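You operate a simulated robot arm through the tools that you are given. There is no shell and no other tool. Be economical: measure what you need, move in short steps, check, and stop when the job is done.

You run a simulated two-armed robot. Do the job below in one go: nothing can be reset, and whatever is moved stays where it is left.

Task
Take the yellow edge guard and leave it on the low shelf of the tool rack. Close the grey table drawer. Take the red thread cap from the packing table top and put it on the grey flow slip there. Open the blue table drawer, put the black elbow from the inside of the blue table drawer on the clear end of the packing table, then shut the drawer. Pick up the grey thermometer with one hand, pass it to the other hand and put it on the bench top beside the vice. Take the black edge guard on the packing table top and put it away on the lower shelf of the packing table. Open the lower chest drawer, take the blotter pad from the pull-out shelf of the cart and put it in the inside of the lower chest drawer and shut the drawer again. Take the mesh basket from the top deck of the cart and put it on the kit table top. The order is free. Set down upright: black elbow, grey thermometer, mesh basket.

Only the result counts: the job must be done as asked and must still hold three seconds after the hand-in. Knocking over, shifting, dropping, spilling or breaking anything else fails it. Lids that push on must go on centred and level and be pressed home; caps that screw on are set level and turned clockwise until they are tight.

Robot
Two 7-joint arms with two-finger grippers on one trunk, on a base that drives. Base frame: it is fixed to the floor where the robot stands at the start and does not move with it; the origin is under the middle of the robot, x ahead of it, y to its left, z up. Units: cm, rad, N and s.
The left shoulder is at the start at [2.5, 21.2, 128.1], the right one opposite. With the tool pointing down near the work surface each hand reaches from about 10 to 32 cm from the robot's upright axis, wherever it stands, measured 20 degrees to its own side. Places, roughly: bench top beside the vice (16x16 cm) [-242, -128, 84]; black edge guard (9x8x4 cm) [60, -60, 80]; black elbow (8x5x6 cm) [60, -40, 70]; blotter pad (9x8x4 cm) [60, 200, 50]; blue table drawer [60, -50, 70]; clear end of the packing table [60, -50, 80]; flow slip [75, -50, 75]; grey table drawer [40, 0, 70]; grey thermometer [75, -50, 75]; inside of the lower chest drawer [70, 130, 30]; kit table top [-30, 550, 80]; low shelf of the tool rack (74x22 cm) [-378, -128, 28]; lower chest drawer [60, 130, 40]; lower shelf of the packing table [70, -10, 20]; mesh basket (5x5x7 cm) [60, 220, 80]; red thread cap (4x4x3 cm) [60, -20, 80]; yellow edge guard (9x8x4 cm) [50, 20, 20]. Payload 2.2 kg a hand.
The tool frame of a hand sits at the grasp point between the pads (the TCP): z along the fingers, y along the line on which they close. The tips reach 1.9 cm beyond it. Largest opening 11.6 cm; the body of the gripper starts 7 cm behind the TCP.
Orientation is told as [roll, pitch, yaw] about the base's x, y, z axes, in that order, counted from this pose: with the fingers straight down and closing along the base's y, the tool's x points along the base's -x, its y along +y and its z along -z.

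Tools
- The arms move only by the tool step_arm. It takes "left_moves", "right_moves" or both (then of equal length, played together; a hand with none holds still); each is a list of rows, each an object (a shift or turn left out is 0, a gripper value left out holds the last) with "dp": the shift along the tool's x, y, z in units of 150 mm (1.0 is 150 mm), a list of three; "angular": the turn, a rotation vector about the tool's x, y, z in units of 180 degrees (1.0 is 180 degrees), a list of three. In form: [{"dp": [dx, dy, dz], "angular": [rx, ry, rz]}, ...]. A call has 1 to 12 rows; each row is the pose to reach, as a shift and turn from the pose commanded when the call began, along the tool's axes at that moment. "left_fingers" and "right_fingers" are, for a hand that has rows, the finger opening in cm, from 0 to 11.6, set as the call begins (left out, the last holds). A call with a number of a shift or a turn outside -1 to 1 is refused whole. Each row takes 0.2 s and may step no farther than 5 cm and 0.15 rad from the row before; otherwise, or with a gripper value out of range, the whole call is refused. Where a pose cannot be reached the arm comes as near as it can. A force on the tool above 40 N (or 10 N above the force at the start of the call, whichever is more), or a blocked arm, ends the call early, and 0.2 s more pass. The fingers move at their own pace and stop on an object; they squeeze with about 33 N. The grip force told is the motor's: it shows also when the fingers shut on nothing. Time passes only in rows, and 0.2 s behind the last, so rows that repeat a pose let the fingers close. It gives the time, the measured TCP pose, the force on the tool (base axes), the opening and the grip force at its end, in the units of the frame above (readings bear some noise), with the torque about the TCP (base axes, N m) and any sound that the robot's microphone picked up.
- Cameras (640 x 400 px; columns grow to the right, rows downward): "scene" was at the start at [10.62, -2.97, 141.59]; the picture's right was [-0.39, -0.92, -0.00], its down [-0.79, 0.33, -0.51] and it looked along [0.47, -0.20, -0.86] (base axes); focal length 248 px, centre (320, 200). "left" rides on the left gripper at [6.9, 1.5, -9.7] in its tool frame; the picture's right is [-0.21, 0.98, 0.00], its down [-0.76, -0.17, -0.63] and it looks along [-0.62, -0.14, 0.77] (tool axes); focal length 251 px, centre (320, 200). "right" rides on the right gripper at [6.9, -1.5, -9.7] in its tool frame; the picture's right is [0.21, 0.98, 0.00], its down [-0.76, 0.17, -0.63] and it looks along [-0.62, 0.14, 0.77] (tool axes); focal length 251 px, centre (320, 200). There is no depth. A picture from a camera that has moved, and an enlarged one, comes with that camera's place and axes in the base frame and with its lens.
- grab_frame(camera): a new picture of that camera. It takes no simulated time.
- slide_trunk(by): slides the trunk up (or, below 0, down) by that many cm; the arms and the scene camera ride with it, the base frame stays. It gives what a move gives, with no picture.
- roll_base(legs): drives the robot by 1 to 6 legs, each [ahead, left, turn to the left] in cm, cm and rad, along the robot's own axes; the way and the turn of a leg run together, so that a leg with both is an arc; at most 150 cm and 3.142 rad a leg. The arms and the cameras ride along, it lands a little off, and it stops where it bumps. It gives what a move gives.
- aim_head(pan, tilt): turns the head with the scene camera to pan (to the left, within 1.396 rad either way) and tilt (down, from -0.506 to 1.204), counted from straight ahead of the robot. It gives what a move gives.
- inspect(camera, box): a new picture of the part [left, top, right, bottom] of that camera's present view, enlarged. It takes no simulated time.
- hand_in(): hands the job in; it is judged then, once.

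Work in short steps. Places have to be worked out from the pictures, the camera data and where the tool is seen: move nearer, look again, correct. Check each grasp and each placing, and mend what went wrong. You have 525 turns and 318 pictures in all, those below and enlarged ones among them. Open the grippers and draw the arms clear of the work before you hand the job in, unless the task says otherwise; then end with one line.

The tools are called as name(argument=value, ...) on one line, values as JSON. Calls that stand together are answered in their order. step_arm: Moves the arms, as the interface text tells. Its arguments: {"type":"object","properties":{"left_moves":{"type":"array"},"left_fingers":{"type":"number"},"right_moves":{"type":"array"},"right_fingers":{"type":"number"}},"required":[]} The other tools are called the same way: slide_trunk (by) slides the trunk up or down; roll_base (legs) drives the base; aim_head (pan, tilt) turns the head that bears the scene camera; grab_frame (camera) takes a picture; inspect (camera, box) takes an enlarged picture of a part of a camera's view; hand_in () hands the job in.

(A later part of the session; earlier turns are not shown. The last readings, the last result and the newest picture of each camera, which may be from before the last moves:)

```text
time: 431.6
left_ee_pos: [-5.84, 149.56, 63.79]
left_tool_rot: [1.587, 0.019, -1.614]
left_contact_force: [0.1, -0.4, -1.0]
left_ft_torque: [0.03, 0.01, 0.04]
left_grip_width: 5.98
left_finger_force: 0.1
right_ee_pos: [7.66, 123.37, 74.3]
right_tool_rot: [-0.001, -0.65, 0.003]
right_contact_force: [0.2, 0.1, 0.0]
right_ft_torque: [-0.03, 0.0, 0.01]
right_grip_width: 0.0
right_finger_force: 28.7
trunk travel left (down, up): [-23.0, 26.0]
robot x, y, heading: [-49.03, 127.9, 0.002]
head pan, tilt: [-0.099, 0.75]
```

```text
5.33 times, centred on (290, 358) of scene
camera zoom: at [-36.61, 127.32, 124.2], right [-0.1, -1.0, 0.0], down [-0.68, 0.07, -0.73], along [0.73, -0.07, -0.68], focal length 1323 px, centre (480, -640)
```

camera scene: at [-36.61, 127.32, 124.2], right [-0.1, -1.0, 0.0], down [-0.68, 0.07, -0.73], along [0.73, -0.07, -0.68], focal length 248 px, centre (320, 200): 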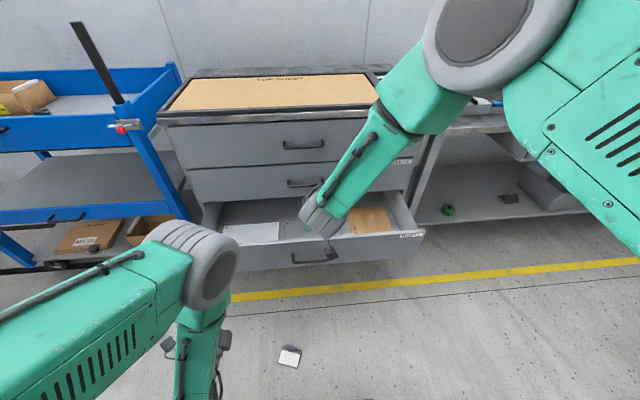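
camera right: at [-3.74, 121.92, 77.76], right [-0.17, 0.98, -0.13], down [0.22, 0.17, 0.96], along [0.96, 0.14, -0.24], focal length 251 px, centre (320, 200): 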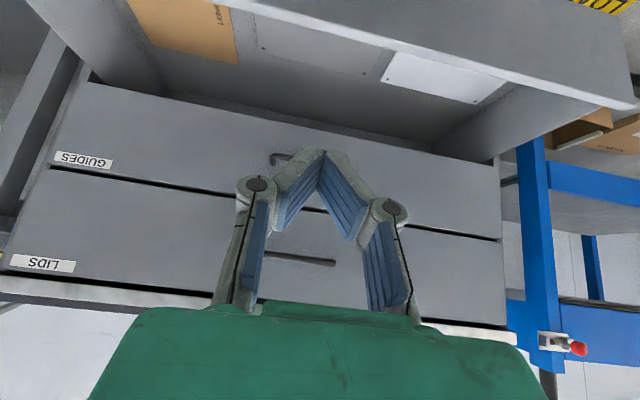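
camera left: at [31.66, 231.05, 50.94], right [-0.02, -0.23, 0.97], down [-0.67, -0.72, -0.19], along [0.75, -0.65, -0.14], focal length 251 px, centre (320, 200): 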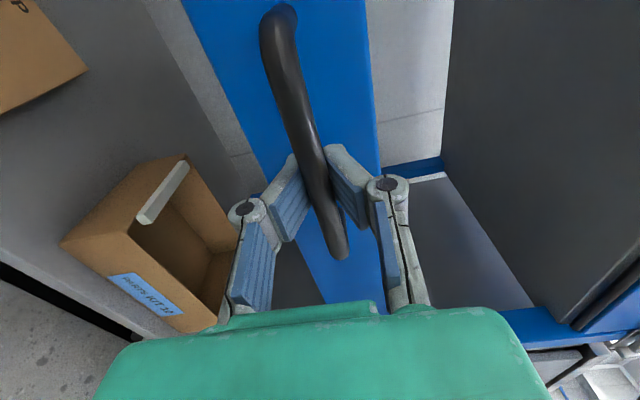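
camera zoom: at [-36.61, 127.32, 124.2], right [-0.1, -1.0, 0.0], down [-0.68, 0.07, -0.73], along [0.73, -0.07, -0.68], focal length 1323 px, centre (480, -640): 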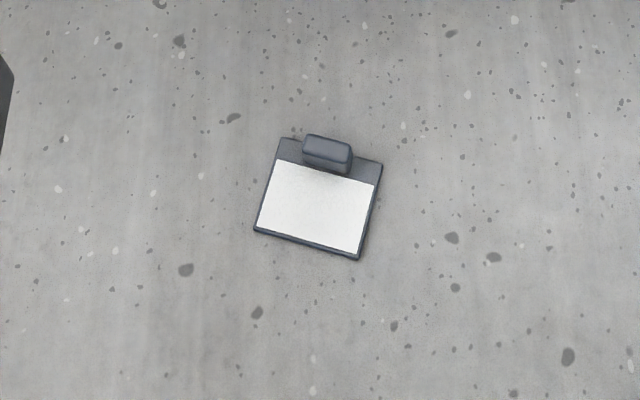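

It lies flat, block up: plate 9×7–8 cm, centre ≈ (−2.9,137.7), yaw ≈ −0.33. I will grip the plate by its two sides through its centre with a vertical hand. First I position the base and turn the right hand.

roll_base(legs=[[4, 19, 0]])

step_arm(right_moves=[{"angular": [0, 0.042, 0]}, {"angular": [0, 0.084, 0]}, {"angular": [0, 0.126, 0]}, {"angular": [0, 0.168, 0]}, {"angular": [0, 0.207, 0]}, {"angular": [0, 0.207, 0]}], right_fingers=11.4)

step_arm(right_moves=[{"angular": [0, 0, 0.035], "dp": [0.1, 0.05, 0.1]}, {"angular": [0, 0, 0.07], "dp": [0.2, 0.1, 0.2]}, {"angular": [0, 0, 0.104], "dp": [0.3, 0.15, 0.3]}, {"angular": [0, 0, 0.104], "dp": [0.4, 0.15, 0.45]}, {"angular": [0, 0, 0.104], "dp": [0.5, 0.15, 0.6]}, {"angular": [0, 0, 0.104], "dp": [0.5, 0.15, 0.75]}])

grab_frame(camera="right")

grab_frame(camera="scene")

```text
time: 433.1
left_ee_pos: [-1.75, 169.1, 63.83]
left_tool_rot: [1.586, 0.021, -1.615]
left_contact_force: [-0.7, 0.5, -0.6]
left_ft_torque: [-0.03, -0.02, -0.02]
left_grip_width: 6.03
left_finger_force: 0.0
right_ee_pos: [11.8, 142.84, 74.19]
right_tool_rot: [0.002, -0.649, -0.001]
right_contact_force: [-0.1, 0.0, 0.6]
right_ft_torque: [-0.03, 0.0, 0.03]
right_grip_width: 0.02
right_finger_force: 28.8
trunk travel left (down, up): [-23.0, 26.0]
robot x, y, heading: [-45.2, 147.77, 0.001]
head pan, tilt: [-0.099, 0.75]
```

```text
time: 434.5
left_ee_pos: [-1.77, 169.22, 63.98]
left_tool_rot: [1.591, 0.02, -1.616]
left_contact_force: [0.7, 0.3, -0.2]
left_ft_torque: [0.0, 0.0, 0.0]
left_grip_width: 6.03
left_finger_force: 0.0
right_ee_pos: [11.41, 142.95, 74.53]
right_tool_rot: [0.0, -0.001, 0.001]
right_contact_force: [-0.6, -0.9, 0.6]
right_ft_torque: [-0.02, -0.03, -0.01]
right_grip_width: 11.41
right_finger_force: 0.1
trunk travel left (down, up): [-23.0, 26.0]
robot x, y, heading: [-45.22, 147.54, 0.002]
head pan, tilt: [-0.099, 0.75]
```

```text
time: 435.9
left_ee_pos: [-1.86, 169.14, 63.97]
left_tool_rot: [1.589, 0.017, -1.617]
left_contact_force: [0.5, 0.3, 0.0]
left_ft_torque: [0.02, 0.02, 0.0]
left_grip_width: 6.01
left_finger_force: 0.0
right_ee_pos: [4.19, 145.16, 63.07]
right_tool_rot: [0.0, -0.001, -0.325]
right_contact_force: [0.0, -0.3, -0.8]
right_ft_torque: [0.02, 0.02, 0.0]
right_grip_width: 11.42
right_finger_force: 0.0
trunk travel left (down, up): [-23.0, 26.0]
robot x, y, heading: [-45.16, 147.65, -0.005]
head pan, tilt: [-0.099, 0.75]
```

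```text
110 pictures are left
camera right: at [-2.99, 146.0, 72.75], right [0.11, 0.99, 0.0], down [0.77, -0.08, 0.63], along [0.63, -0.07, -0.77], focal length 251 px, centre (320, 200)
```

right: 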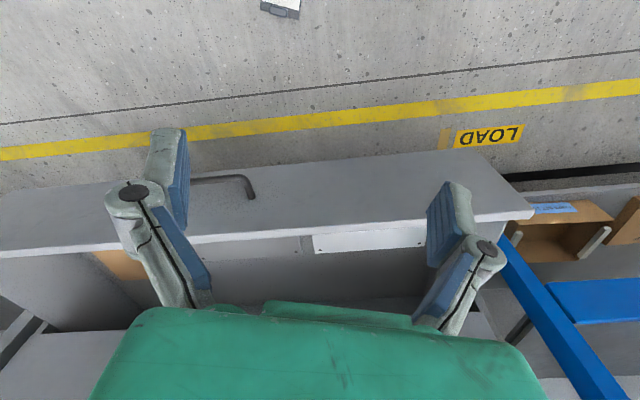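

```text
109 pictures are left
camera scene: at [-32.49, 146.91, 124.18], right [-0.1, -1.0, 0.0], down [-0.68, 0.07, -0.73], along [0.72, -0.07, -0.69], focal length 248 px, centre (320, 200)
```

scene: 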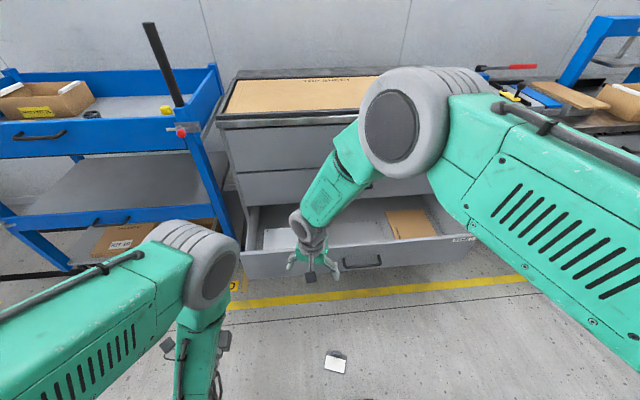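

Pad centre confirmed ≈ (−3.3,137.6). I lower the trunk fully and bring the hand over the pad.

slide_trunk(by=-22.5)

step_arm(right_moves=[{"dp": [0.05, -0.1, 0.12]}, {"dp": [0.1, -0.21, 0.25]}, {"dp": [0.16, -0.32, 0.37]}, {"dp": [0.21, -0.42, 0.5]}, {"dp": [0.26, -0.53, 0.62]}, {"dp": [0.31, -0.63, 0.75]}, {"dp": [0.31, -0.63, 0.87]}, {"dp": [0.31, -0.63, 1]}, {"dp": [0.31, -0.63, 1]}])

grab_frame(camera="right")

```text
time: 438.3
left_ee_pos: [-1.94, 169.23, 41.48]
left_tool_rot: [1.591, 0.02, -1.616]
left_contact_force: [-0.2, 0.1, 0.0]
left_ft_torque: [0.0, -0.04, 0.0]
left_grip_width: 5.99
left_finger_force: 0.0
right_ee_pos: [3.99, 145.0, 40.71]
right_tool_rot: [0.001, -0.001, -0.324]
right_contact_force: [0.9, 0.7, -0.2]
right_ft_torque: [0.01, 0.01, 0.04]
right_grip_width: 11.4
right_finger_force: 0.0
trunk travel left (down, up): [-0.5, 48.5]
robot x, y, heading: [-45.41, 147.55, -0.001]
head pan, tilt: [-0.099, 0.75]
```

```text
time: 440.3
left_ee_pos: [-1.9, 169.21, 41.42]
left_tool_rot: [1.59, 0.02, -1.616]
left_contact_force: [-0.7, 0.4, 0.4]
left_ft_torque: [0.03, 0.02, -0.02]
left_grip_width: 5.97
left_finger_force: 0.0
right_ee_pos: [-3.39, 137.69, 25.79]
right_tool_rot: [0.0, -0.003, -0.325]
right_contact_force: [-0.4, 0.5, -0.5]
right_ft_torque: [0.02, 0.02, 0.02]
right_grip_width: 11.37
right_finger_force: 0.0
trunk travel left (down, up): [-0.5, 48.5]
robot x, y, heading: [-45.1, 147.61, 0.0]
head pan, tilt: [-0.099, 0.75]
```

```text
108 pictures are left
camera right: at [-10.41, 138.57, 35.32], right [0.11, 0.99, 0.0], down [0.77, -0.08, 0.63], along [0.63, -0.07, -0.77], focal length 251 px, centre (320, 200)
```

right: 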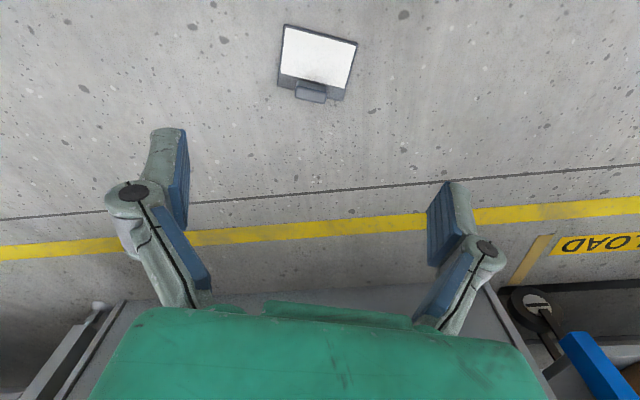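

Pad centre (−3.7,137.3), yaw −0.33 matches. I descend 15 cm and check.

step_arm(right_moves=[{"dp": [-0.02, -0.027, 0.15]}, {"dp": [-0.02, -0.027, 0.3]}, {"dp": [-0.02, -0.027, 0.45]}, {"dp": [-0.02, -0.027, 0.6]}, {"dp": [-0.02, -0.027, 0.75]}, {"dp": [-0.02, -0.027, 0.9]}, {"dp": [-0.02, -0.027, 1]}, {"dp": [-0.02, -0.027, 1]}])

grab_frame(camera="right")

```text
time: 442.1
left_ee_pos: [-1.91, 169.14, 41.34]
left_tool_rot: [1.59, 0.019, -1.614]
left_contact_force: [-0.3, 0.2, 0.1]
left_ft_torque: [0.01, -0.01, -0.03]
left_grip_width: 6.01
left_finger_force: 0.2
right_ee_pos: [-3.16, 137.23, 10.55]
right_tool_rot: [-0.003, 0.0, -0.324]
right_contact_force: [0.5, 0.4, 0.8]
right_ft_torque: [0.0, 0.0, 0.03]
right_grip_width: 11.4
right_finger_force: 0.1
trunk travel left (down, up): [-0.5, 48.5]
robot x, y, heading: [-44.95, 147.55, -0.001]
head pan, tilt: [-0.099, 0.75]
```

```text
107 pictures are left
camera right: at [-10.24, 138.08, 20.2], right [0.11, 0.99, 0.0], down [0.77, -0.08, 0.63], along [0.63, -0.07, -0.77], focal length 251 px, centre (320, 200)
```

right: 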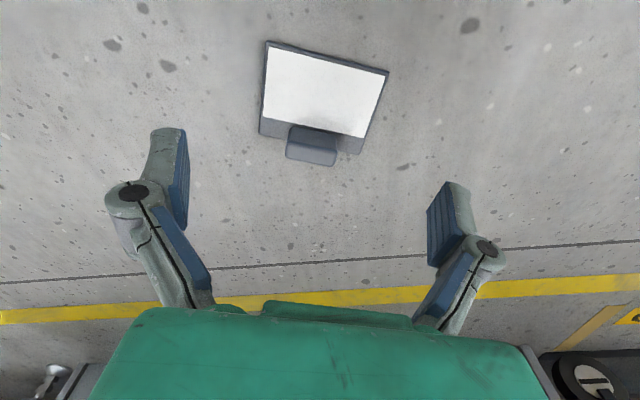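

Centred. I descend to z≈2.4.

step_arm(right_moves=[{"dp": [0, 0, 0.12]}, {"dp": [0, 0, 0.24]}, {"dp": [0, 0, 0.36]}, {"dp": [0, 0, 0.46]}, {"dp": [0, 0, 0.53]}, {"dp": [0, 0, 0.53]}, {"dp": [0, 0, 0.53]}])

grab_frame(camera="right")

```text
time: 443.7
left_ee_pos: [-1.82, 169.31, 41.46]
left_tool_rot: [1.59, 0.02, -1.616]
left_contact_force: [0.0, -0.1, -1.1]
left_ft_torque: [0.0, 0.02, 0.0]
left_grip_width: 6.03
left_finger_force: 0.1
right_ee_pos: [-6.12, 137.19, 8.27]
right_tool_rot: [0.0, -0.001, -0.324]
right_contact_force: [0.5, -0.1, -0.1]
right_ft_torque: [-0.01, 0.01, 0.0]
right_grip_width: 11.4
right_finger_force: 0.0
right hand out of reach, approached as far as the arm can: row 1, 2, 3, 4, 5, 6, 7
trunk travel left (down, up): [-0.5, 48.5]
robot x, y, heading: [-44.87, 147.61, 0.003]
head pan, tilt: [-0.099, 0.75]
```

```text
106 pictures are left
camera right: at [-13.25, 138.02, 17.86], right [0.11, 0.99, 0.0], down [0.77, -0.08, 0.63], along [0.63, -0.07, -0.77], focal length 251 px, centre (320, 200)
```

right: 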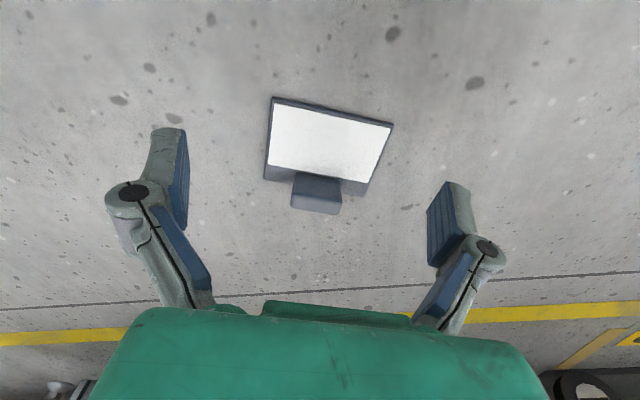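

The floor is out of reach straight ahead; directly beside the right shoulder the arm reaches lower. I raise the hand and swing it to the robot's right side, then reposition the base.

step_arm(right_moves=[{"dp": [0, 0, -0.2]}, {"dp": [0, 0, -0.45]}, {"dp": [0, 0, -0.7]}, {"dp": [0, 0, -1]}])

step_arm(right_moves=[{"dp": [0.06, -0.16, -0.1]}, {"dp": [0.12, -0.32, -0.2]}, {"dp": [0.18, -0.48, -0.3]}, {"dp": [0.24, -0.64, -0.4]}, {"dp": [0.3, -0.8, -0.5]}, {"dp": [0.364, -0.945, -0.5]}])

step_arm(right_moves=[{"dp": [0.06, -0.16, 0]}, {"dp": [0.12, -0.32, 0]}, {"dp": [0.18, -0.48, 0]}, {"dp": [0.24, -0.64, 0]}, {"dp": [0.3, -0.8, 0]}, {"dp": [0.364, -0.945, 0]}])

grab_frame(camera="right")

```text
time: 444.7
left_ee_pos: [-1.83, 169.12, 41.53]
left_tool_rot: [1.589, 0.02, -1.616]
left_contact_force: [-0.4, -0.8, -0.2]
left_ft_torque: [-0.02, -0.01, 0.04]
left_grip_width: 6.01
left_finger_force: 0.1
right_ee_pos: [-6.24, 137.48, 23.54]
right_tool_rot: [0.0, -0.003, -0.326]
right_contact_force: [0.1, 0.1, 0.0]
right_ft_torque: [-0.03, -0.01, -0.03]
right_grip_width: 11.42
right_finger_force: 0.0
trunk travel left (down, up): [-0.5, 48.5]
robot x, y, heading: [-45.32, 147.59, -0.003]
head pan, tilt: [-0.099, 0.75]
```

```text
time: 446.1
left_ee_pos: [-1.91, 169.09, 41.39]
left_tool_rot: [1.591, 0.02, -1.616]
left_contact_force: [-0.3, -0.1, -0.3]
left_ft_torque: [-0.06, 0.0, 0.03]
left_grip_width: 5.98
left_finger_force: 0.1
right_ee_pos: [-16.17, 125.23, 30.72]
right_tool_rot: [0.002, -0.002, -0.324]
right_contact_force: [0.1, 0.4, -0.6]
right_ft_torque: [-0.02, 0.02, -0.04]
right_grip_width: 11.39
right_finger_force: 0.0
right hand out of reach, approached as far as the arm can: row 1
trunk travel left (down, up): [-0.5, 48.5]
robot x, y, heading: [-45.27, 147.71, 0.002]
head pan, tilt: [-0.099, 0.75]
```

```text
time: 447.5
left_ee_pos: [-1.87, 169.06, 41.45]
left_tool_rot: [1.59, 0.02, -1.617]
left_contact_force: [0.6, 0.0, 0.0]
left_ft_torque: [0.02, 0.0, -0.01]
left_grip_width: 6.0
left_finger_force: 0.0
right_ee_pos: [-25.58, 113.48, 30.79]
right_tool_rot: [0.002, -0.003, -0.325]
right_contact_force: [-0.2, -0.2, -0.2]
right_ft_torque: [-0.02, -0.02, -0.01]
right_grip_width: 11.4
right_finger_force: 0.0
trunk travel left (down, up): [-0.5, 48.5]
robot x, y, heading: [-45.27, 147.46, 0.001]
head pan, tilt: [-0.099, 0.75]
```

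```text
105 pictures are left
camera right: at [-32.76, 114.29, 40.3], right [0.11, 0.99, 0.0], down [0.77, -0.08, 0.63], along [0.63, -0.07, -0.77], focal length 251 px, centre (320, 200)
```

right: 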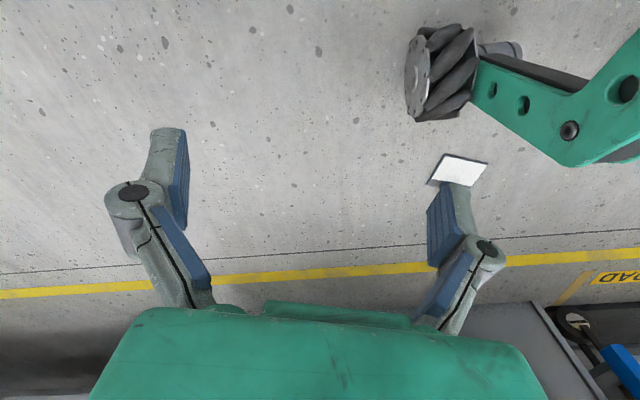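

The hand is beside the right shoulder at offset (20,−34). I drive so that this point comes over the pad.

roll_base(legs=[[0, 23.7, 0], [22.2, 0, 0]])

step_arm(right_moves=[{"dp": [0, 0, 0.12]}, {"dp": [0, 0, 0.25]}, {"dp": [0, 0, 0.4]}, {"dp": [0, 0, 0.55]}, {"dp": [0, 0, 0.7]}, {"dp": [0, 0, 0.85]}, {"dp": [0, 0, 0.85]}])

grab_frame(camera="right")

```text
time: 450.6
left_ee_pos: [20.16, 192.32, 41.52]
left_tool_rot: [1.587, 0.025, -1.617]
left_contact_force: [-0.4, 0.2, 1.1]
left_ft_torque: [0.0, 0.0, 0.01]
left_grip_width: 6.02
left_finger_force: 0.1
right_ee_pos: [-3.58, 136.79, 30.73]
right_tool_rot: [0.006, 0.0, -0.326]
right_contact_force: [-0.5, 0.2, 1.0]
right_ft_torque: [0.02, -0.01, 0.0]
right_grip_width: 11.4
right_finger_force: 0.0
trunk travel left (down, up): [-0.5, 48.5]
robot x, y, heading: [-23.11, 171.31, -0.001]
head pan, tilt: [-0.099, 0.75]
```

```text
time: 452.2
left_ee_pos: [20.19, 192.69, 41.5]
left_tool_rot: [1.589, 0.022, -1.618]
left_contact_force: [0.4, -0.4, -0.2]
left_ft_torque: [-0.02, 0.03, 0.0]
left_grip_width: 6.01
left_finger_force: 0.0
right_ee_pos: [-3.55, 137.05, 17.89]
right_tool_rot: [0.002, -0.002, -0.327]
right_contact_force: [0.3, -0.5, -0.9]
right_ft_torque: [0.04, 0.03, 0.0]
right_grip_width: 11.38
right_finger_force: 0.1
trunk travel left (down, up): [-0.5, 48.5]
robot x, y, heading: [-23.4, 171.25, 0.001]
head pan, tilt: [-0.099, 0.75]
```

```text
104 pictures are left
camera right: at [-10.68, 137.86, 27.36], right [0.11, 0.99, 0.0], down [0.77, -0.09, 0.64], along [0.63, -0.07, -0.77], focal length 251 px, centre (320, 200)
```

right: 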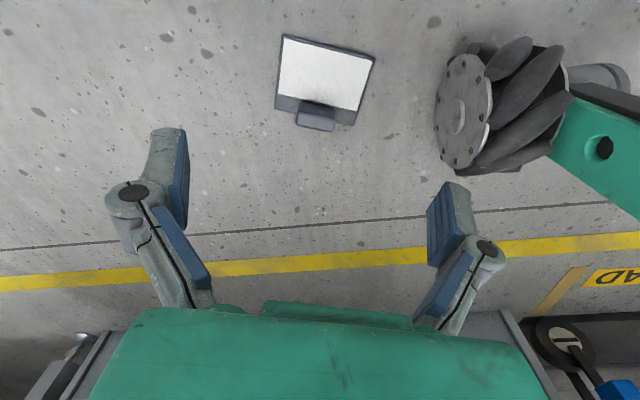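

Good clearance to the wheel. I descend the rest toward z≈2.5.

step_arm(right_moves=[{"dp": [0, 0, 0.15]}, {"dp": [0, 0, 0.3]}, {"dp": [0, 0, 0.45]}, {"dp": [0, 0, 0.6]}, {"dp": [0, 0, 0.75]}, {"dp": [0, 0, 0.88]}, {"dp": [0, 0, 1]}, {"dp": [0, 0, 1]}, {"dp": [0, 0, 1]}])

grab_frame(camera="right")

```text
time: 454.2
left_ee_pos: [20.22, 192.46, 41.56]
left_tool_rot: [1.592, 0.02, -1.617]
left_contact_force: [0.2, -0.5, -0.1]
left_ft_torque: [0.01, 0.0, 0.0]
left_grip_width: 5.99
left_finger_force: 0.0
right_ee_pos: [-3.53, 137.05, 3.08]
right_tool_rot: [0.002, -0.004, -0.327]
right_contact_force: [0.2, 0.2, -1.2]
right_ft_torque: [-0.01, -0.01, -0.02]
right_grip_width: 11.4
right_finger_force: 0.1
trunk travel left (down, up): [-0.5, 48.5]
robot x, y, heading: [-22.83, 170.99, -0.004]
head pan, tilt: [-0.099, 0.75]
```

```text
103 pictures are left
camera right: at [-10.65, 137.68, 12.62], right [0.11, 0.99, 0.0], down [0.77, -0.09, 0.64], along [0.63, -0.07, -0.77], focal length 251 px, centre (320, 200)
```

right: 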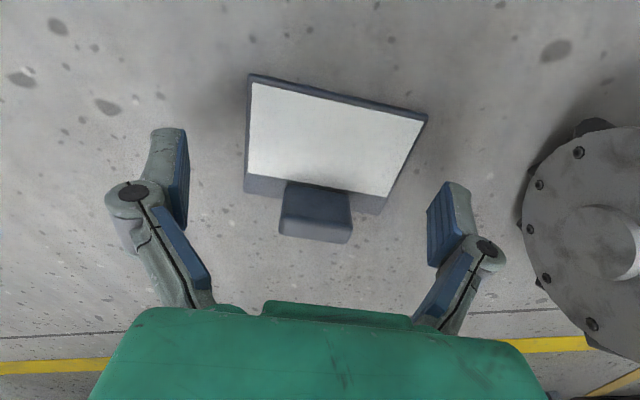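

Tips are just above the floor beside the plate. I lower 7 mm and close.

step_arm(right_moves=[{"dp": [0, 0, 0.025]}, {"dp": [0, 0, 0.05]}, {"dp": [0, 0, 0.05]}])

step_arm(right_moves=[{"dp": [0, 0, 0]}, {"dp": [0, 0, 0]}, {"dp": [0, 0, 0]}, {"dp": [0, 0, 0]}], right_fingers=5)

grab_frame(camera="right")

```text
time: 455.0
left_ee_pos: [20.26, 192.63, 41.6]
left_tool_rot: [1.592, 0.021, -1.618]
left_contact_force: [0.1, -0.6, 0.8]
left_ft_torque: [-0.02, 0.01, -0.04]
left_grip_width: 6.01
left_finger_force: 0.0
right_ee_pos: [-3.51, 136.9, 2.37]
right_tool_rot: [0.001, -0.003, -0.326]
right_contact_force: [-0.2, 0.5, 0.8]
right_ft_torque: [0.01, -0.01, -0.02]
right_grip_width: 11.41
right_finger_force: 0.1
trunk travel left (down, up): [-0.5, 48.5]
robot x, y, heading: [-23.0, 170.93, -0.001]
head pan, tilt: [-0.099, 0.75]
```

```text
time: 456.0
left_ee_pos: [20.03, 192.43, 41.63]
left_tool_rot: [1.592, 0.022, -1.619]
left_contact_force: [0.4, 0.2, 0.5]
left_ft_torque: [-0.04, -0.01, 0.03]
left_grip_width: 6.01
left_finger_force: 0.1
right_ee_pos: [-3.42, 136.83, 2.31]
right_tool_rot: [0.001, -0.004, -0.327]
right_contact_force: [-0.8, -0.5, 18.0]
right_ft_torque: [0.01, 0.01, 0.02]
right_grip_width: 4.94
right_finger_force: 8.1
trunk travel left (down, up): [-0.5, 48.5]
robot x, y, heading: [-23.25, 171.44, -0.006]
head pan, tilt: [-0.099, 0.75]
```

```text
102 pictures are left
camera right: at [-10.62, 137.71, 11.9], right [0.11, 0.99, 0.0], down [0.77, -0.09, 0.64], along [0.63, -0.07, -0.77], focal length 251 px, centre (320, 200)
```

right: 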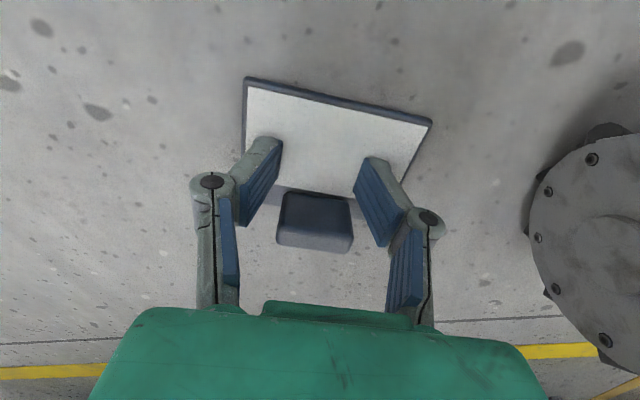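

The plate is thinner than I thought and the fingers rode over it. I open, shift 1.6 cm onto the block, and grip the block at its base with the full pads.

step_arm(right_moves=[{"dp": [0, 0, -0.02]}, {"dp": [-0.04, 0.005, -0.03]}, {"dp": [-0.11, 0.01, -0.03]}, {"dp": [-0.11, 0.01, -0.03]}, {"dp": [-0.11, 0.01, -0.03]}], right_fingers=6.5)

grab_frame(camera="right")

```text
time: 457.2
left_ee_pos: [20.21, 192.66, 41.42]
left_tool_rot: [1.591, 0.021, -1.618]
left_contact_force: [0.0, 0.2, -1.2]
left_ft_torque: [-0.03, 0.01, -0.03]
left_grip_width: 6.0
left_finger_force: 0.0
right_ee_pos: [-1.87, 136.54, 2.7]
right_tool_rot: [0.001, -0.003, -0.326]
right_contact_force: [-0.1, 0.3, -0.2]
right_ft_torque: [0.0, -0.01, -0.02]
right_grip_width: 6.5
right_finger_force: 0.0
trunk travel left (down, up): [-0.5, 48.5]
robot x, y, heading: [-23.05, 171.13, -0.003]
head pan, tilt: [-0.099, 0.75]
```

```text
101 pictures are left
camera right: at [-8.97, 137.4, 12.29], right [0.11, 0.99, 0.0], down [0.77, -0.09, 0.64], along [0.63, -0.07, -0.77], focal length 251 px, centre (320, 200)
```

right: 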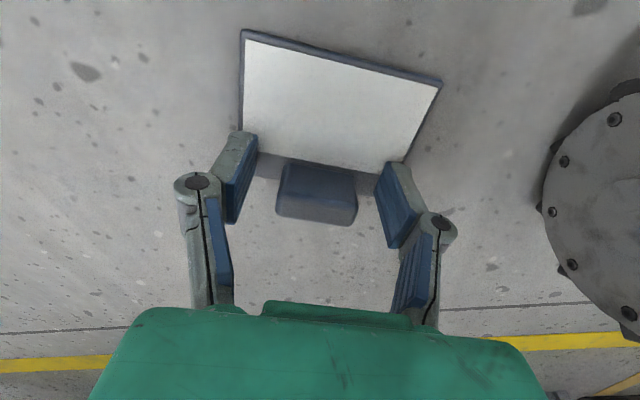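

Block is exactly at the grasp point. Lower 2 mm and close.

step_arm(right_moves=[{"dp": [0, 0, 0.012]}, {"dp": [0, 0, 0.012]}, {"dp": [0, 0, 0.012]}, {"dp": [0, 0, 0.012]}, {"dp": [0, 0, 0.012]}], right_fingers=0)

step_arm(right_moves=[{"dp": [0, 0, -0.08]}, {"dp": [0, 0, -0.16]}, {"dp": [0, 0, -0.24]}, {"dp": [0, 0, -0.24]}, {"dp": [0, 0, -0.24]}, {"dp": [0, 0, -0.24]}])

grab_frame(camera="right")

```text
time: 458.4
left_ee_pos: [19.97, 192.64, 41.5]
left_tool_rot: [1.592, 0.019, -1.618]
left_contact_force: [0.0, 0.5, -0.6]
left_ft_torque: [-0.01, 0.02, 0.01]
left_grip_width: 6.0
left_finger_force: 0.0
right_ee_pos: [-1.89, 136.53, 2.68]
right_tool_rot: [-0.001, -0.005, -0.328]
right_contact_force: [2.7, -1.0, 25.0]
right_ft_torque: [0.05, 0.06, -0.05]
right_grip_width: 3.96
right_finger_force: 32.7
trunk travel left (down, up): [-0.5, 48.5]
robot x, y, heading: [-23.19, 171.37, -0.004]
head pan, tilt: [-0.099, 0.75]
```

```text
time: 459.8
left_ee_pos: [20.09, 192.57, 41.6]
left_tool_rot: [1.592, 0.021, -1.618]
left_contact_force: [0.4, 0.5, -0.1]
left_ft_torque: [0.01, -0.01, 0.01]
left_grip_width: 6.0
left_finger_force: 0.1
right_ee_pos: [-1.86, 136.49, 6.09]
right_tool_rot: [0.003, -0.003, -0.327]
right_contact_force: [0.3, -0.2, -0.4]
right_ft_torque: [0.0, 0.02, -0.04]
right_grip_width: 3.97
right_finger_force: 32.8
trunk travel left (down, up): [-0.5, 48.5]
robot x, y, heading: [-23.09, 171.26, -0.0]
head pan, tilt: [-0.099, 0.75]
```

```text
100 pictures are left
camera right: at [-9.02, 137.42, 15.63], right [0.11, 0.99, 0.0], down [0.77, -0.09, 0.64], along [0.63, -0.07, -0.77], focal length 251 px, centre (320, 200)
```

right: 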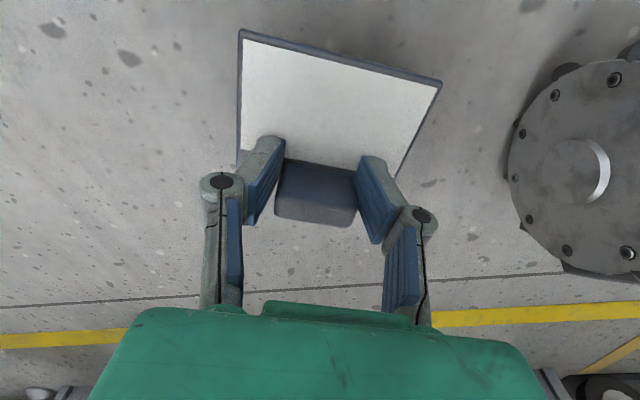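

A full 4 cm grip; the pad lifts level. I raise it in steps and look into the drawer.

step_arm(right_moves=[{"dp": [0, 0, -0.12]}, {"dp": [0, 0, -0.25]}, {"dp": [0, 0, -0.4]}, {"dp": [0, 0, -0.55]}, {"dp": [0, 0, -0.7]}, {"dp": [0, 0, -0.85]}, {"dp": [0, 0, -1]}])

step_arm(right_moves=[{"dp": [0, 0, -0.12]}, {"dp": [0, 0, -0.25]}, {"dp": [0, 0, -0.4]}, {"dp": [0, 0, -0.55]}, {"dp": [0, 0, -0.7]}, {"dp": [0, 0, -0.85]}, {"dp": [0, 0, -1]}])

slide_trunk(by=24)

aim_head(pan=-0.6, tilt=0.9)

grab_frame(camera="scene")

grab_frame(camera="right")

```text
time: 461.4
left_ee_pos: [20.23, 192.59, 41.45]
left_tool_rot: [1.592, 0.018, -1.616]
left_contact_force: [-0.2, -0.1, -0.3]
left_ft_torque: [-0.01, 0.02, -0.03]
left_grip_width: 5.99
left_finger_force: 0.0
right_ee_pos: [-1.86, 136.33, 21.12]
right_tool_rot: [0.002, -0.003, -0.328]
right_contact_force: [-0.1, -0.6, -0.5]
right_ft_torque: [-0.02, 0.0, -0.01]
right_grip_width: 3.97
right_finger_force: 32.9
trunk travel left (down, up): [-0.5, 48.5]
robot x, y, heading: [-23.01, 171.34, -0.004]
head pan, tilt: [-0.099, 0.75]
```

```text
time: 463.0
left_ee_pos: [20.05, 192.53, 41.46]
left_tool_rot: [1.592, 0.021, -1.618]
left_contact_force: [0.3, -0.1, -0.3]
left_ft_torque: [0.05, 0.0, 0.03]
left_grip_width: 6.0
left_finger_force: 0.1
right_ee_pos: [-1.86, 136.61, 35.92]
right_tool_rot: [-0.001, -0.005, -0.329]
right_contact_force: [-0.6, 0.6, -0.8]
right_ft_torque: [-0.03, 0.01, -0.01]
right_grip_width: 3.96
right_finger_force: 32.9
trunk travel left (down, up): [-0.5, 48.5]
robot x, y, heading: [-22.94, 171.02, 0.0]
head pan, tilt: [-0.099, 0.75]
```

```text
time: 465.5
left_ee_pos: [20.14, 192.58, 65.62]
left_tool_rot: [1.59, 0.021, -1.618]
left_contact_force: [0.9, 0.3, -0.7]
left_ft_torque: [0.02, -0.05, 0.0]
left_grip_width: 5.96
left_finger_force: 0.0
right_ee_pos: [-1.91, 136.6, 59.9]
right_tool_rot: [0.002, -0.003, -0.326]
right_contact_force: [-0.6, 0.0, -0.9]
right_ft_torque: [0.0, 0.0, 0.0]
right_grip_width: 3.94
right_finger_force: 32.8
trunk travel left (down, up): [-24.5, 24.5]
robot x, y, heading: [-23.06, 171.06, -0.001]
head pan, tilt: [-0.099, 0.75]
```

```text
time: 466.4
left_ee_pos: [20.17, 192.56, 65.58]
left_tool_rot: [1.592, 0.019, -1.618]
left_contact_force: [-0.1, 0.2, -0.6]
left_ft_torque: [0.0, -0.01, 0.02]
left_grip_width: 6.03
left_finger_force: 0.0
right_ee_pos: [-1.9, 136.55, 59.81]
right_tool_rot: [0.002, -0.002, -0.326]
right_contact_force: [-0.5, 0.0, -1.1]
right_ft_torque: [0.03, -0.01, 0.03]
right_grip_width: 4.0
right_finger_force: 32.6
trunk travel left (down, up): [-24.5, 24.5]
robot x, y, heading: [-23.37, 171.16, -0.001]
head pan, tilt: [-0.6, 0.901]
```

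```text
99 pictures are left
camera scene: at [-12.63, 166.56, 124.51], right [-0.57, -0.82, 0.0], down [-0.65, 0.44, -0.62], along [0.51, -0.35, -0.79], focal length 248 px, centre (320, 200)
```

scene: 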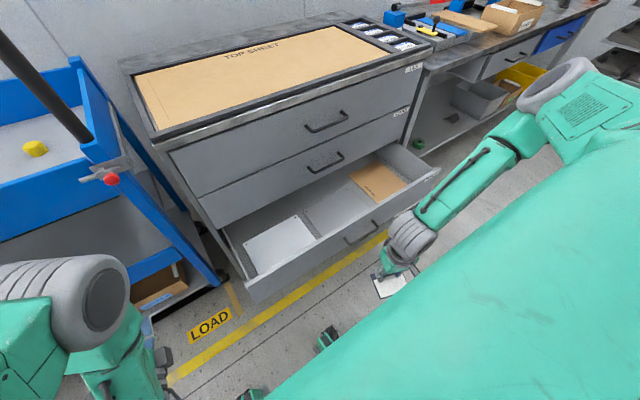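

```text
98 pictures are left
camera right: at [-8.98, 137.41, 69.45], right [0.11, 0.99, 0.0], down [0.77, -0.09, 0.64], along [0.63, -0.07, -0.77], focal length 251 px, centre (320, 200)
```

right: 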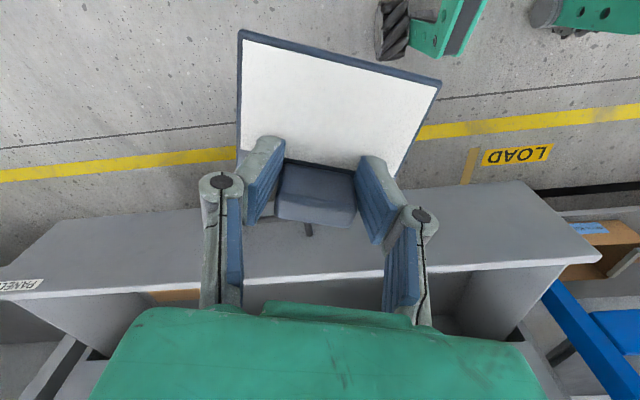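

The drawer front's top is at z≈53. I'll set the pad on the flat white panel at about (33,139), clear of the upper handles. First I bring the arm forward, high.

step_arm(right_moves=[{"dp": [-0.1, 0.13, -0.1]}, {"dp": [-0.2, 0.27, -0.2]}, {"dp": [-0.3, 0.4, -0.3]}, {"dp": [-0.4, 0.53, -0.35]}, {"dp": [-0.5, 0.67, -0.4]}, {"dp": [-0.6, 0.8, -0.45]}, {"dp": [-0.7, 0.94, -0.5]}])

step_arm(right_moves=[{"dp": [-0.1, 0.13, 0]}, {"dp": [-0.2, 0.27, 0]}, {"dp": [-0.3, 0.4, 0]}, {"dp": [-0.4, 0.53, 0]}, {"dp": [-0.5, 0.67, 0]}, {"dp": [-0.6, 0.8, 0]}, {"dp": [-0.7, 0.94, 0]}, {"dp": [-0.7, 0.94, 0]}])

grab_frame(camera="right")

```text
time: 468.0
left_ee_pos: [20.17, 192.66, 65.47]
left_tool_rot: [1.591, 0.02, -1.619]
left_contact_force: [0.0, 0.4, -0.2]
left_ft_torque: [-0.02, -0.02, 0.01]
left_grip_width: 6.0
left_finger_force: 0.1
right_ee_pos: [12.78, 146.52, 67.59]
right_tool_rot: [0.001, -0.004, -0.328]
right_contact_force: [0.2, 0.4, 0.4]
right_ft_torque: [-0.02, -0.01, -0.01]
right_grip_width: 3.97
right_finger_force: 33.1
trunk travel left (down, up): [-24.5, 24.5]
robot x, y, heading: [-23.07, 170.94, -0.002]
head pan, tilt: [-0.6, 0.901]
```

```text
time: 469.8
left_ee_pos: [20.23, 192.56, 65.52]
left_tool_rot: [1.591, 0.021, -1.616]
left_contact_force: [0.6, 0.0, 0.1]
left_ft_torque: [-0.03, -0.02, 0.02]
left_grip_width: 6.01
left_finger_force: 0.2
right_ee_pos: [27.39, 156.5, 67.51]
right_tool_rot: [0.001, -0.004, -0.325]
right_contact_force: [0.0, 0.3, -0.8]
right_ft_torque: [-0.01, -0.01, 0.01]
right_grip_width: 3.99
right_finger_force: 33.1
trunk travel left (down, up): [-24.5, 24.5]
robot x, y, heading: [-23.12, 171.28, -0.003]
head pan, tilt: [-0.6, 0.901]
```

```text
97 pictures are left
camera right: at [20.27, 157.38, 77.19], right [0.11, 0.99, 0.0], down [0.77, -0.08, 0.64], along [0.63, -0.07, -0.77], focal length 251 px, centre (320, 200)
```

right: 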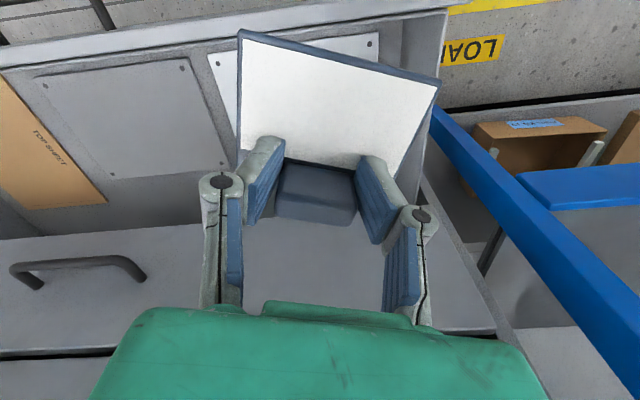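

I drive so the hand comes over the drawer's left part.

roll_base(legs=[[0, -17.5, 0], [6, 0, 0]])

step_arm(right_moves=[{"dp": [0, 0, 0]}, {"dp": [0, 0, 0]}, {"dp": [0, 0, 0]}, {"dp": [0, 0, 0]}, {"dp": [0, 0, 0]}, {"dp": [0, 0, 0]}])

grab_frame(camera="right")

grab_frame(camera="scene")

```text
time: 471.9
left_ee_pos: [26.17, 175.97, 65.33]
left_tool_rot: [1.591, 0.015, -1.615]
left_contact_force: [0.1, 0.3, 0.2]
left_ft_torque: [-0.04, 0.01, -0.06]
left_grip_width: 5.99
left_finger_force: 0.0
right_ee_pos: [33.52, 139.85, 67.77]
right_tool_rot: [-0.007, -0.005, -0.325]
right_contact_force: [-0.2, 0.1, -0.7]
right_ft_torque: [-0.06, 0.02, -0.02]
right_grip_width: 3.98
right_finger_force: 32.9
trunk travel left (down, up): [-24.5, 24.5]
robot x, y, heading: [-17.38, 153.83, -0.002]
head pan, tilt: [-0.6, 0.901]
```

```text
time: 473.2
left_ee_pos: [26.15, 175.44, 65.72]
left_tool_rot: [1.595, 0.023, -1.616]
left_contact_force: [0.5, -0.7, 0.6]
left_ft_torque: [0.0, 0.01, 0.01]
left_grip_width: 6.02
left_finger_force: 0.1
right_ee_pos: [33.23, 139.39, 67.62]
right_tool_rot: [0.001, -0.006, -0.326]
right_contact_force: [-0.1, 0.6, -0.3]
right_ft_torque: [0.0, 0.01, -0.01]
right_grip_width: 3.96
right_finger_force: 33.0
trunk travel left (down, up): [-24.5, 24.5]
robot x, y, heading: [-17.1, 154.19, -0.009]
head pan, tilt: [-0.6, 0.901]
```

```text
96 pictures are left
camera right: at [26.04, 140.15, 77.3], right [0.11, 0.99, 0.0], down [0.77, -0.09, 0.64], along [0.63, -0.07, -0.77], focal length 251 px, centre (320, 200)
```

right: 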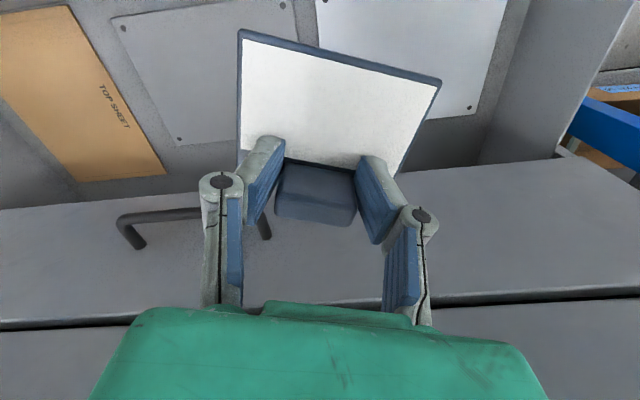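

```text
95 pictures are left
camera scene: at [-6.47, 149.33, 124.5], right [-0.57, -0.82, 0.0], down [-0.65, 0.45, -0.62], along [0.51, -0.35, -0.79], focal length 248 px, centre (320, 200)
```

scene: 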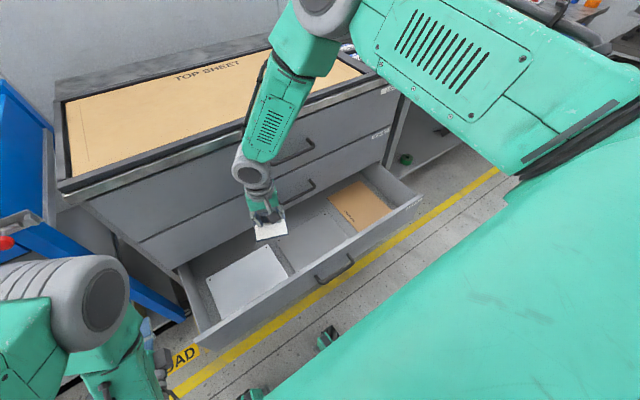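

I shift 1.6 cm inward and 1 cm left for clearance, then lower with the trunk.

step_arm(right_moves=[{"dp": [-0.04, 0.05, 0]}, {"dp": [-0.08, 0.097, 0]}, {"dp": [-0.08, 0.097, 0]}])

slide_trunk(by=-20)

grab_frame(camera="right")

grab_frame(camera="scene")

```text
time: 474.1
left_ee_pos: [25.94, 175.52, 65.47]
left_tool_rot: [1.593, 0.021, -1.618]
left_contact_force: [0.0, -0.9, -0.1]
left_ft_torque: [0.0, -0.02, 0.02]
left_grip_width: 5.99
left_finger_force: 0.0
right_ee_pos: [34.82, 140.55, 67.81]
right_tool_rot: [-0.001, -0.008, -0.326]
right_contact_force: [-0.5, -0.1, -0.3]
right_ft_torque: [-0.04, 0.03, 0.0]
right_grip_width: 3.97
right_finger_force: 32.7
trunk travel left (down, up): [-24.5, 24.5]
robot x, y, heading: [-17.07, 154.07, -0.001]
head pan, tilt: [-0.6, 0.901]
```

```text
time: 476.2
left_ee_pos: [25.97, 175.57, 45.69]
left_tool_rot: [1.594, 0.021, -1.615]
left_contact_force: [0.3, -0.6, 0.1]
left_ft_torque: [-0.01, 0.03, -0.03]
left_grip_width: 6.0
left_finger_force: 0.1
right_ee_pos: [34.82, 140.41, 47.78]
right_tool_rot: [0.002, -0.007, -0.327]
right_contact_force: [-0.6, 0.0, -0.3]
right_ft_torque: [0.02, 0.01, 0.01]
right_grip_width: 3.95
right_finger_force: 32.7
trunk travel left (down, up): [-4.5, 44.5]
robot x, y, heading: [-16.94, 154.36, -0.004]
head pan, tilt: [-0.6, 0.901]
```

```text
94 pictures are left
camera right: at [27.61, 141.36, 57.38], right [0.11, 0.99, 0.0], down [0.76, -0.08, 0.64], along [0.63, -0.07, -0.77], focal length 251 px, centre (320, 200)
```

right: 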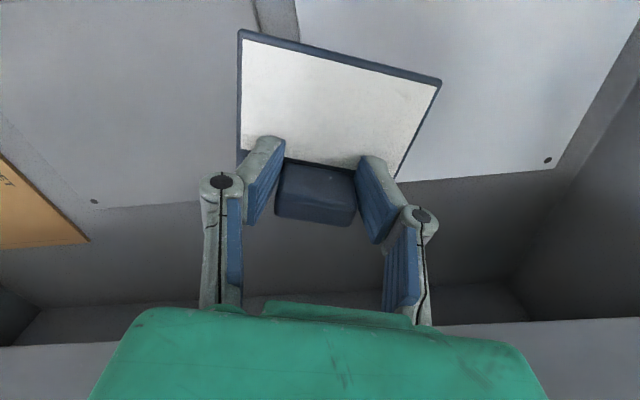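

```text
93 pictures are left
camera scene: at [-6.57, 149.67, 104.52], right [-0.57, -0.82, 0.0], down [-0.65, 0.44, -0.62], along [0.51, -0.35, -0.79], focal length 248 px, centre (320, 200)
```

scene: 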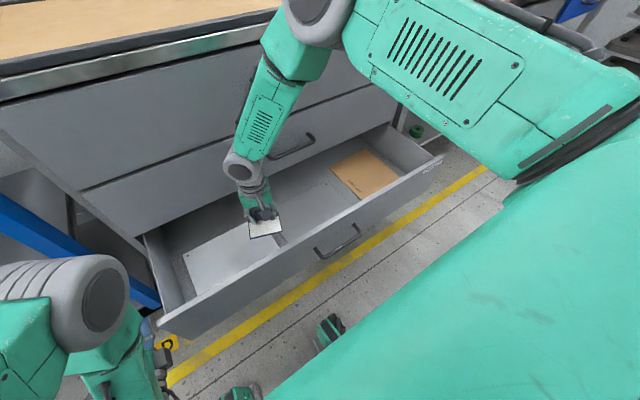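

Lowering 10 cm by arm, then by feel onto the panel.

step_arm(right_moves=[{"dp": [0, 0, 0.12]}, {"dp": [0, 0, 0.24]}, {"dp": [0, 0, 0.36]}, {"dp": [0, 0, 0.48]}, {"dp": [0, 0, 0.58]}, {"dp": [0, 0, 0.65]}, {"dp": [0, 0, 0.65]}])

step_arm(right_moves=[{"dp": [0, 0, 0.04]}, {"dp": [0, 0, 0.08]}, {"dp": [0, 0, 0.12]}, {"dp": [0, 0, 0.16]}, {"dp": [0, 0, 0.2]}, {"dp": [0, 0, 0.24]}, {"dp": [0, 0, 0.28]}, {"dp": [0, 0, 0.32]}])

grab_frame(camera="right")

```text
time: 477.8
left_ee_pos: [26.08, 175.57, 45.69]
left_tool_rot: [1.593, 0.02, -1.617]
left_contact_force: [0.2, 0.7, 1.0]
left_ft_torque: [0.02, -0.02, 0.01]
left_grip_width: 6.0
left_finger_force: 0.1
right_ee_pos: [34.94, 140.53, 38.06]
right_tool_rot: [0.002, -0.006, -0.326]
right_contact_force: [-0.4, -0.3, -0.9]
right_ft_torque: [-0.01, 0.02, 0.0]
right_grip_width: 3.94
right_finger_force: 33.2
trunk travel left (down, up): [-4.5, 44.5]
robot x, y, heading: [-17.38, 153.68, 0.0]
head pan, tilt: [-0.6, 0.901]
```

```text
time: 478.8
left_ee_pos: [25.97, 175.71, 45.76]
left_tool_rot: [1.598, 0.019, -1.616]
left_contact_force: [0.2, -0.3, -0.3]
left_ft_torque: [-0.03, 0.01, 0.0]
left_grip_width: 5.98
left_finger_force: 0.1
right_ee_pos: [35.46, 140.42, 36.4]
right_tool_rot: [0.004, -0.021, -0.327]
right_contact_force: [0.7, 0.6, 13.3]
right_ft_torque: [-0.26, 0.33, 0.01]
right_grip_width: 3.96
right_finger_force: 33.1
trunk travel left (down, up): [-4.5, 44.5]
robot x, y, heading: [-17.09, 153.99, -0.003]
head pan, tilt: [-0.6, 0.901]
stopped in row 4 (right hand): the force on the tool passed its limit at 46 N (the readings are from after the stop); the commanded pose is now the measured one
```

```text
92 pictures are left
camera right: at [28.21, 141.34, 45.89], right [0.11, 0.99, 0.0], down [0.76, -0.08, 0.65], along [0.65, -0.07, -0.76], focal length 251 px, centre (320, 200)
```

right: 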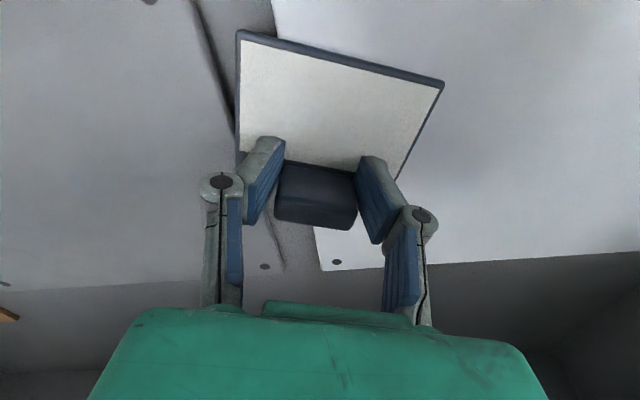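

Contact with the panel (pad resting flat). I ease up slightly, open and rise.

step_arm(right_moves=[{"dp": [0, 0, -0.005]}, {"dp": [0, 0, -0.005]}, {"dp": [0, 0, -0.005]}], right_fingers=6.5)

step_arm(right_moves=[{"dp": [0, 0, -0.1]}, {"dp": [0, 0, -0.25]}, {"dp": [0, 0, -0.4]}, {"dp": [0, 0, -0.6]}, {"dp": [0, 0, -0.8]}, {"dp": [0, 0, -1]}, {"dp": [0, 0, -1]}])

grab_frame(camera="right")

```text
time: 479.6
left_ee_pos: [25.97, 175.55, 45.68]
left_tool_rot: [1.597, 0.019, -1.615]
left_contact_force: [-0.1, -0.2, 0.1]
left_ft_torque: [0.0, 0.01, 0.0]
left_grip_width: 6.0
left_finger_force: 0.1
right_ee_pos: [35.32, 140.64, 36.42]
right_tool_rot: [0.005, -0.016, -0.324]
right_contact_force: [1.1, -0.4, 4.9]
right_ft_torque: [0.04, 0.07, 0.01]
right_grip_width: 6.5
right_finger_force: 0.0
trunk travel left (down, up): [-4.5, 44.5]
robot x, y, heading: [-16.71, 153.74, -0.004]
head pan, tilt: [-0.6, 0.901]
```

```text
time: 481.2
left_ee_pos: [25.85, 175.54, 45.62]
left_tool_rot: [1.597, 0.02, -1.62]
left_contact_force: [-0.1, 0.1, 0.7]
left_ft_torque: [0.01, -0.01, -0.02]
left_grip_width: 6.01
left_finger_force: 0.1
right_ee_pos: [34.95, 140.41, 51.55]
right_tool_rot: [0.002, -0.018, -0.328]
right_contact_force: [-0.2, -0.3, -0.1]
right_ft_torque: [0.01, 0.03, 0.0]
right_grip_width: 6.51
right_finger_force: 0.1
trunk travel left (down, up): [-4.5, 44.5]
robot x, y, heading: [-17.13, 154.04, -0.003]
head pan, tilt: [-0.6, 0.901]
```

```text
91 pictures are left
camera right: at [27.73, 141.3, 60.94], right [0.11, 0.99, 0.0], down [0.76, -0.08, 0.65], along [0.64, -0.07, -0.76], focal length 251 px, centre (320, 200)
```

right: 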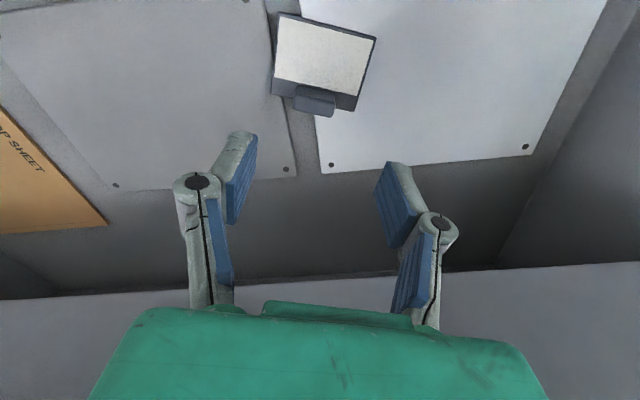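

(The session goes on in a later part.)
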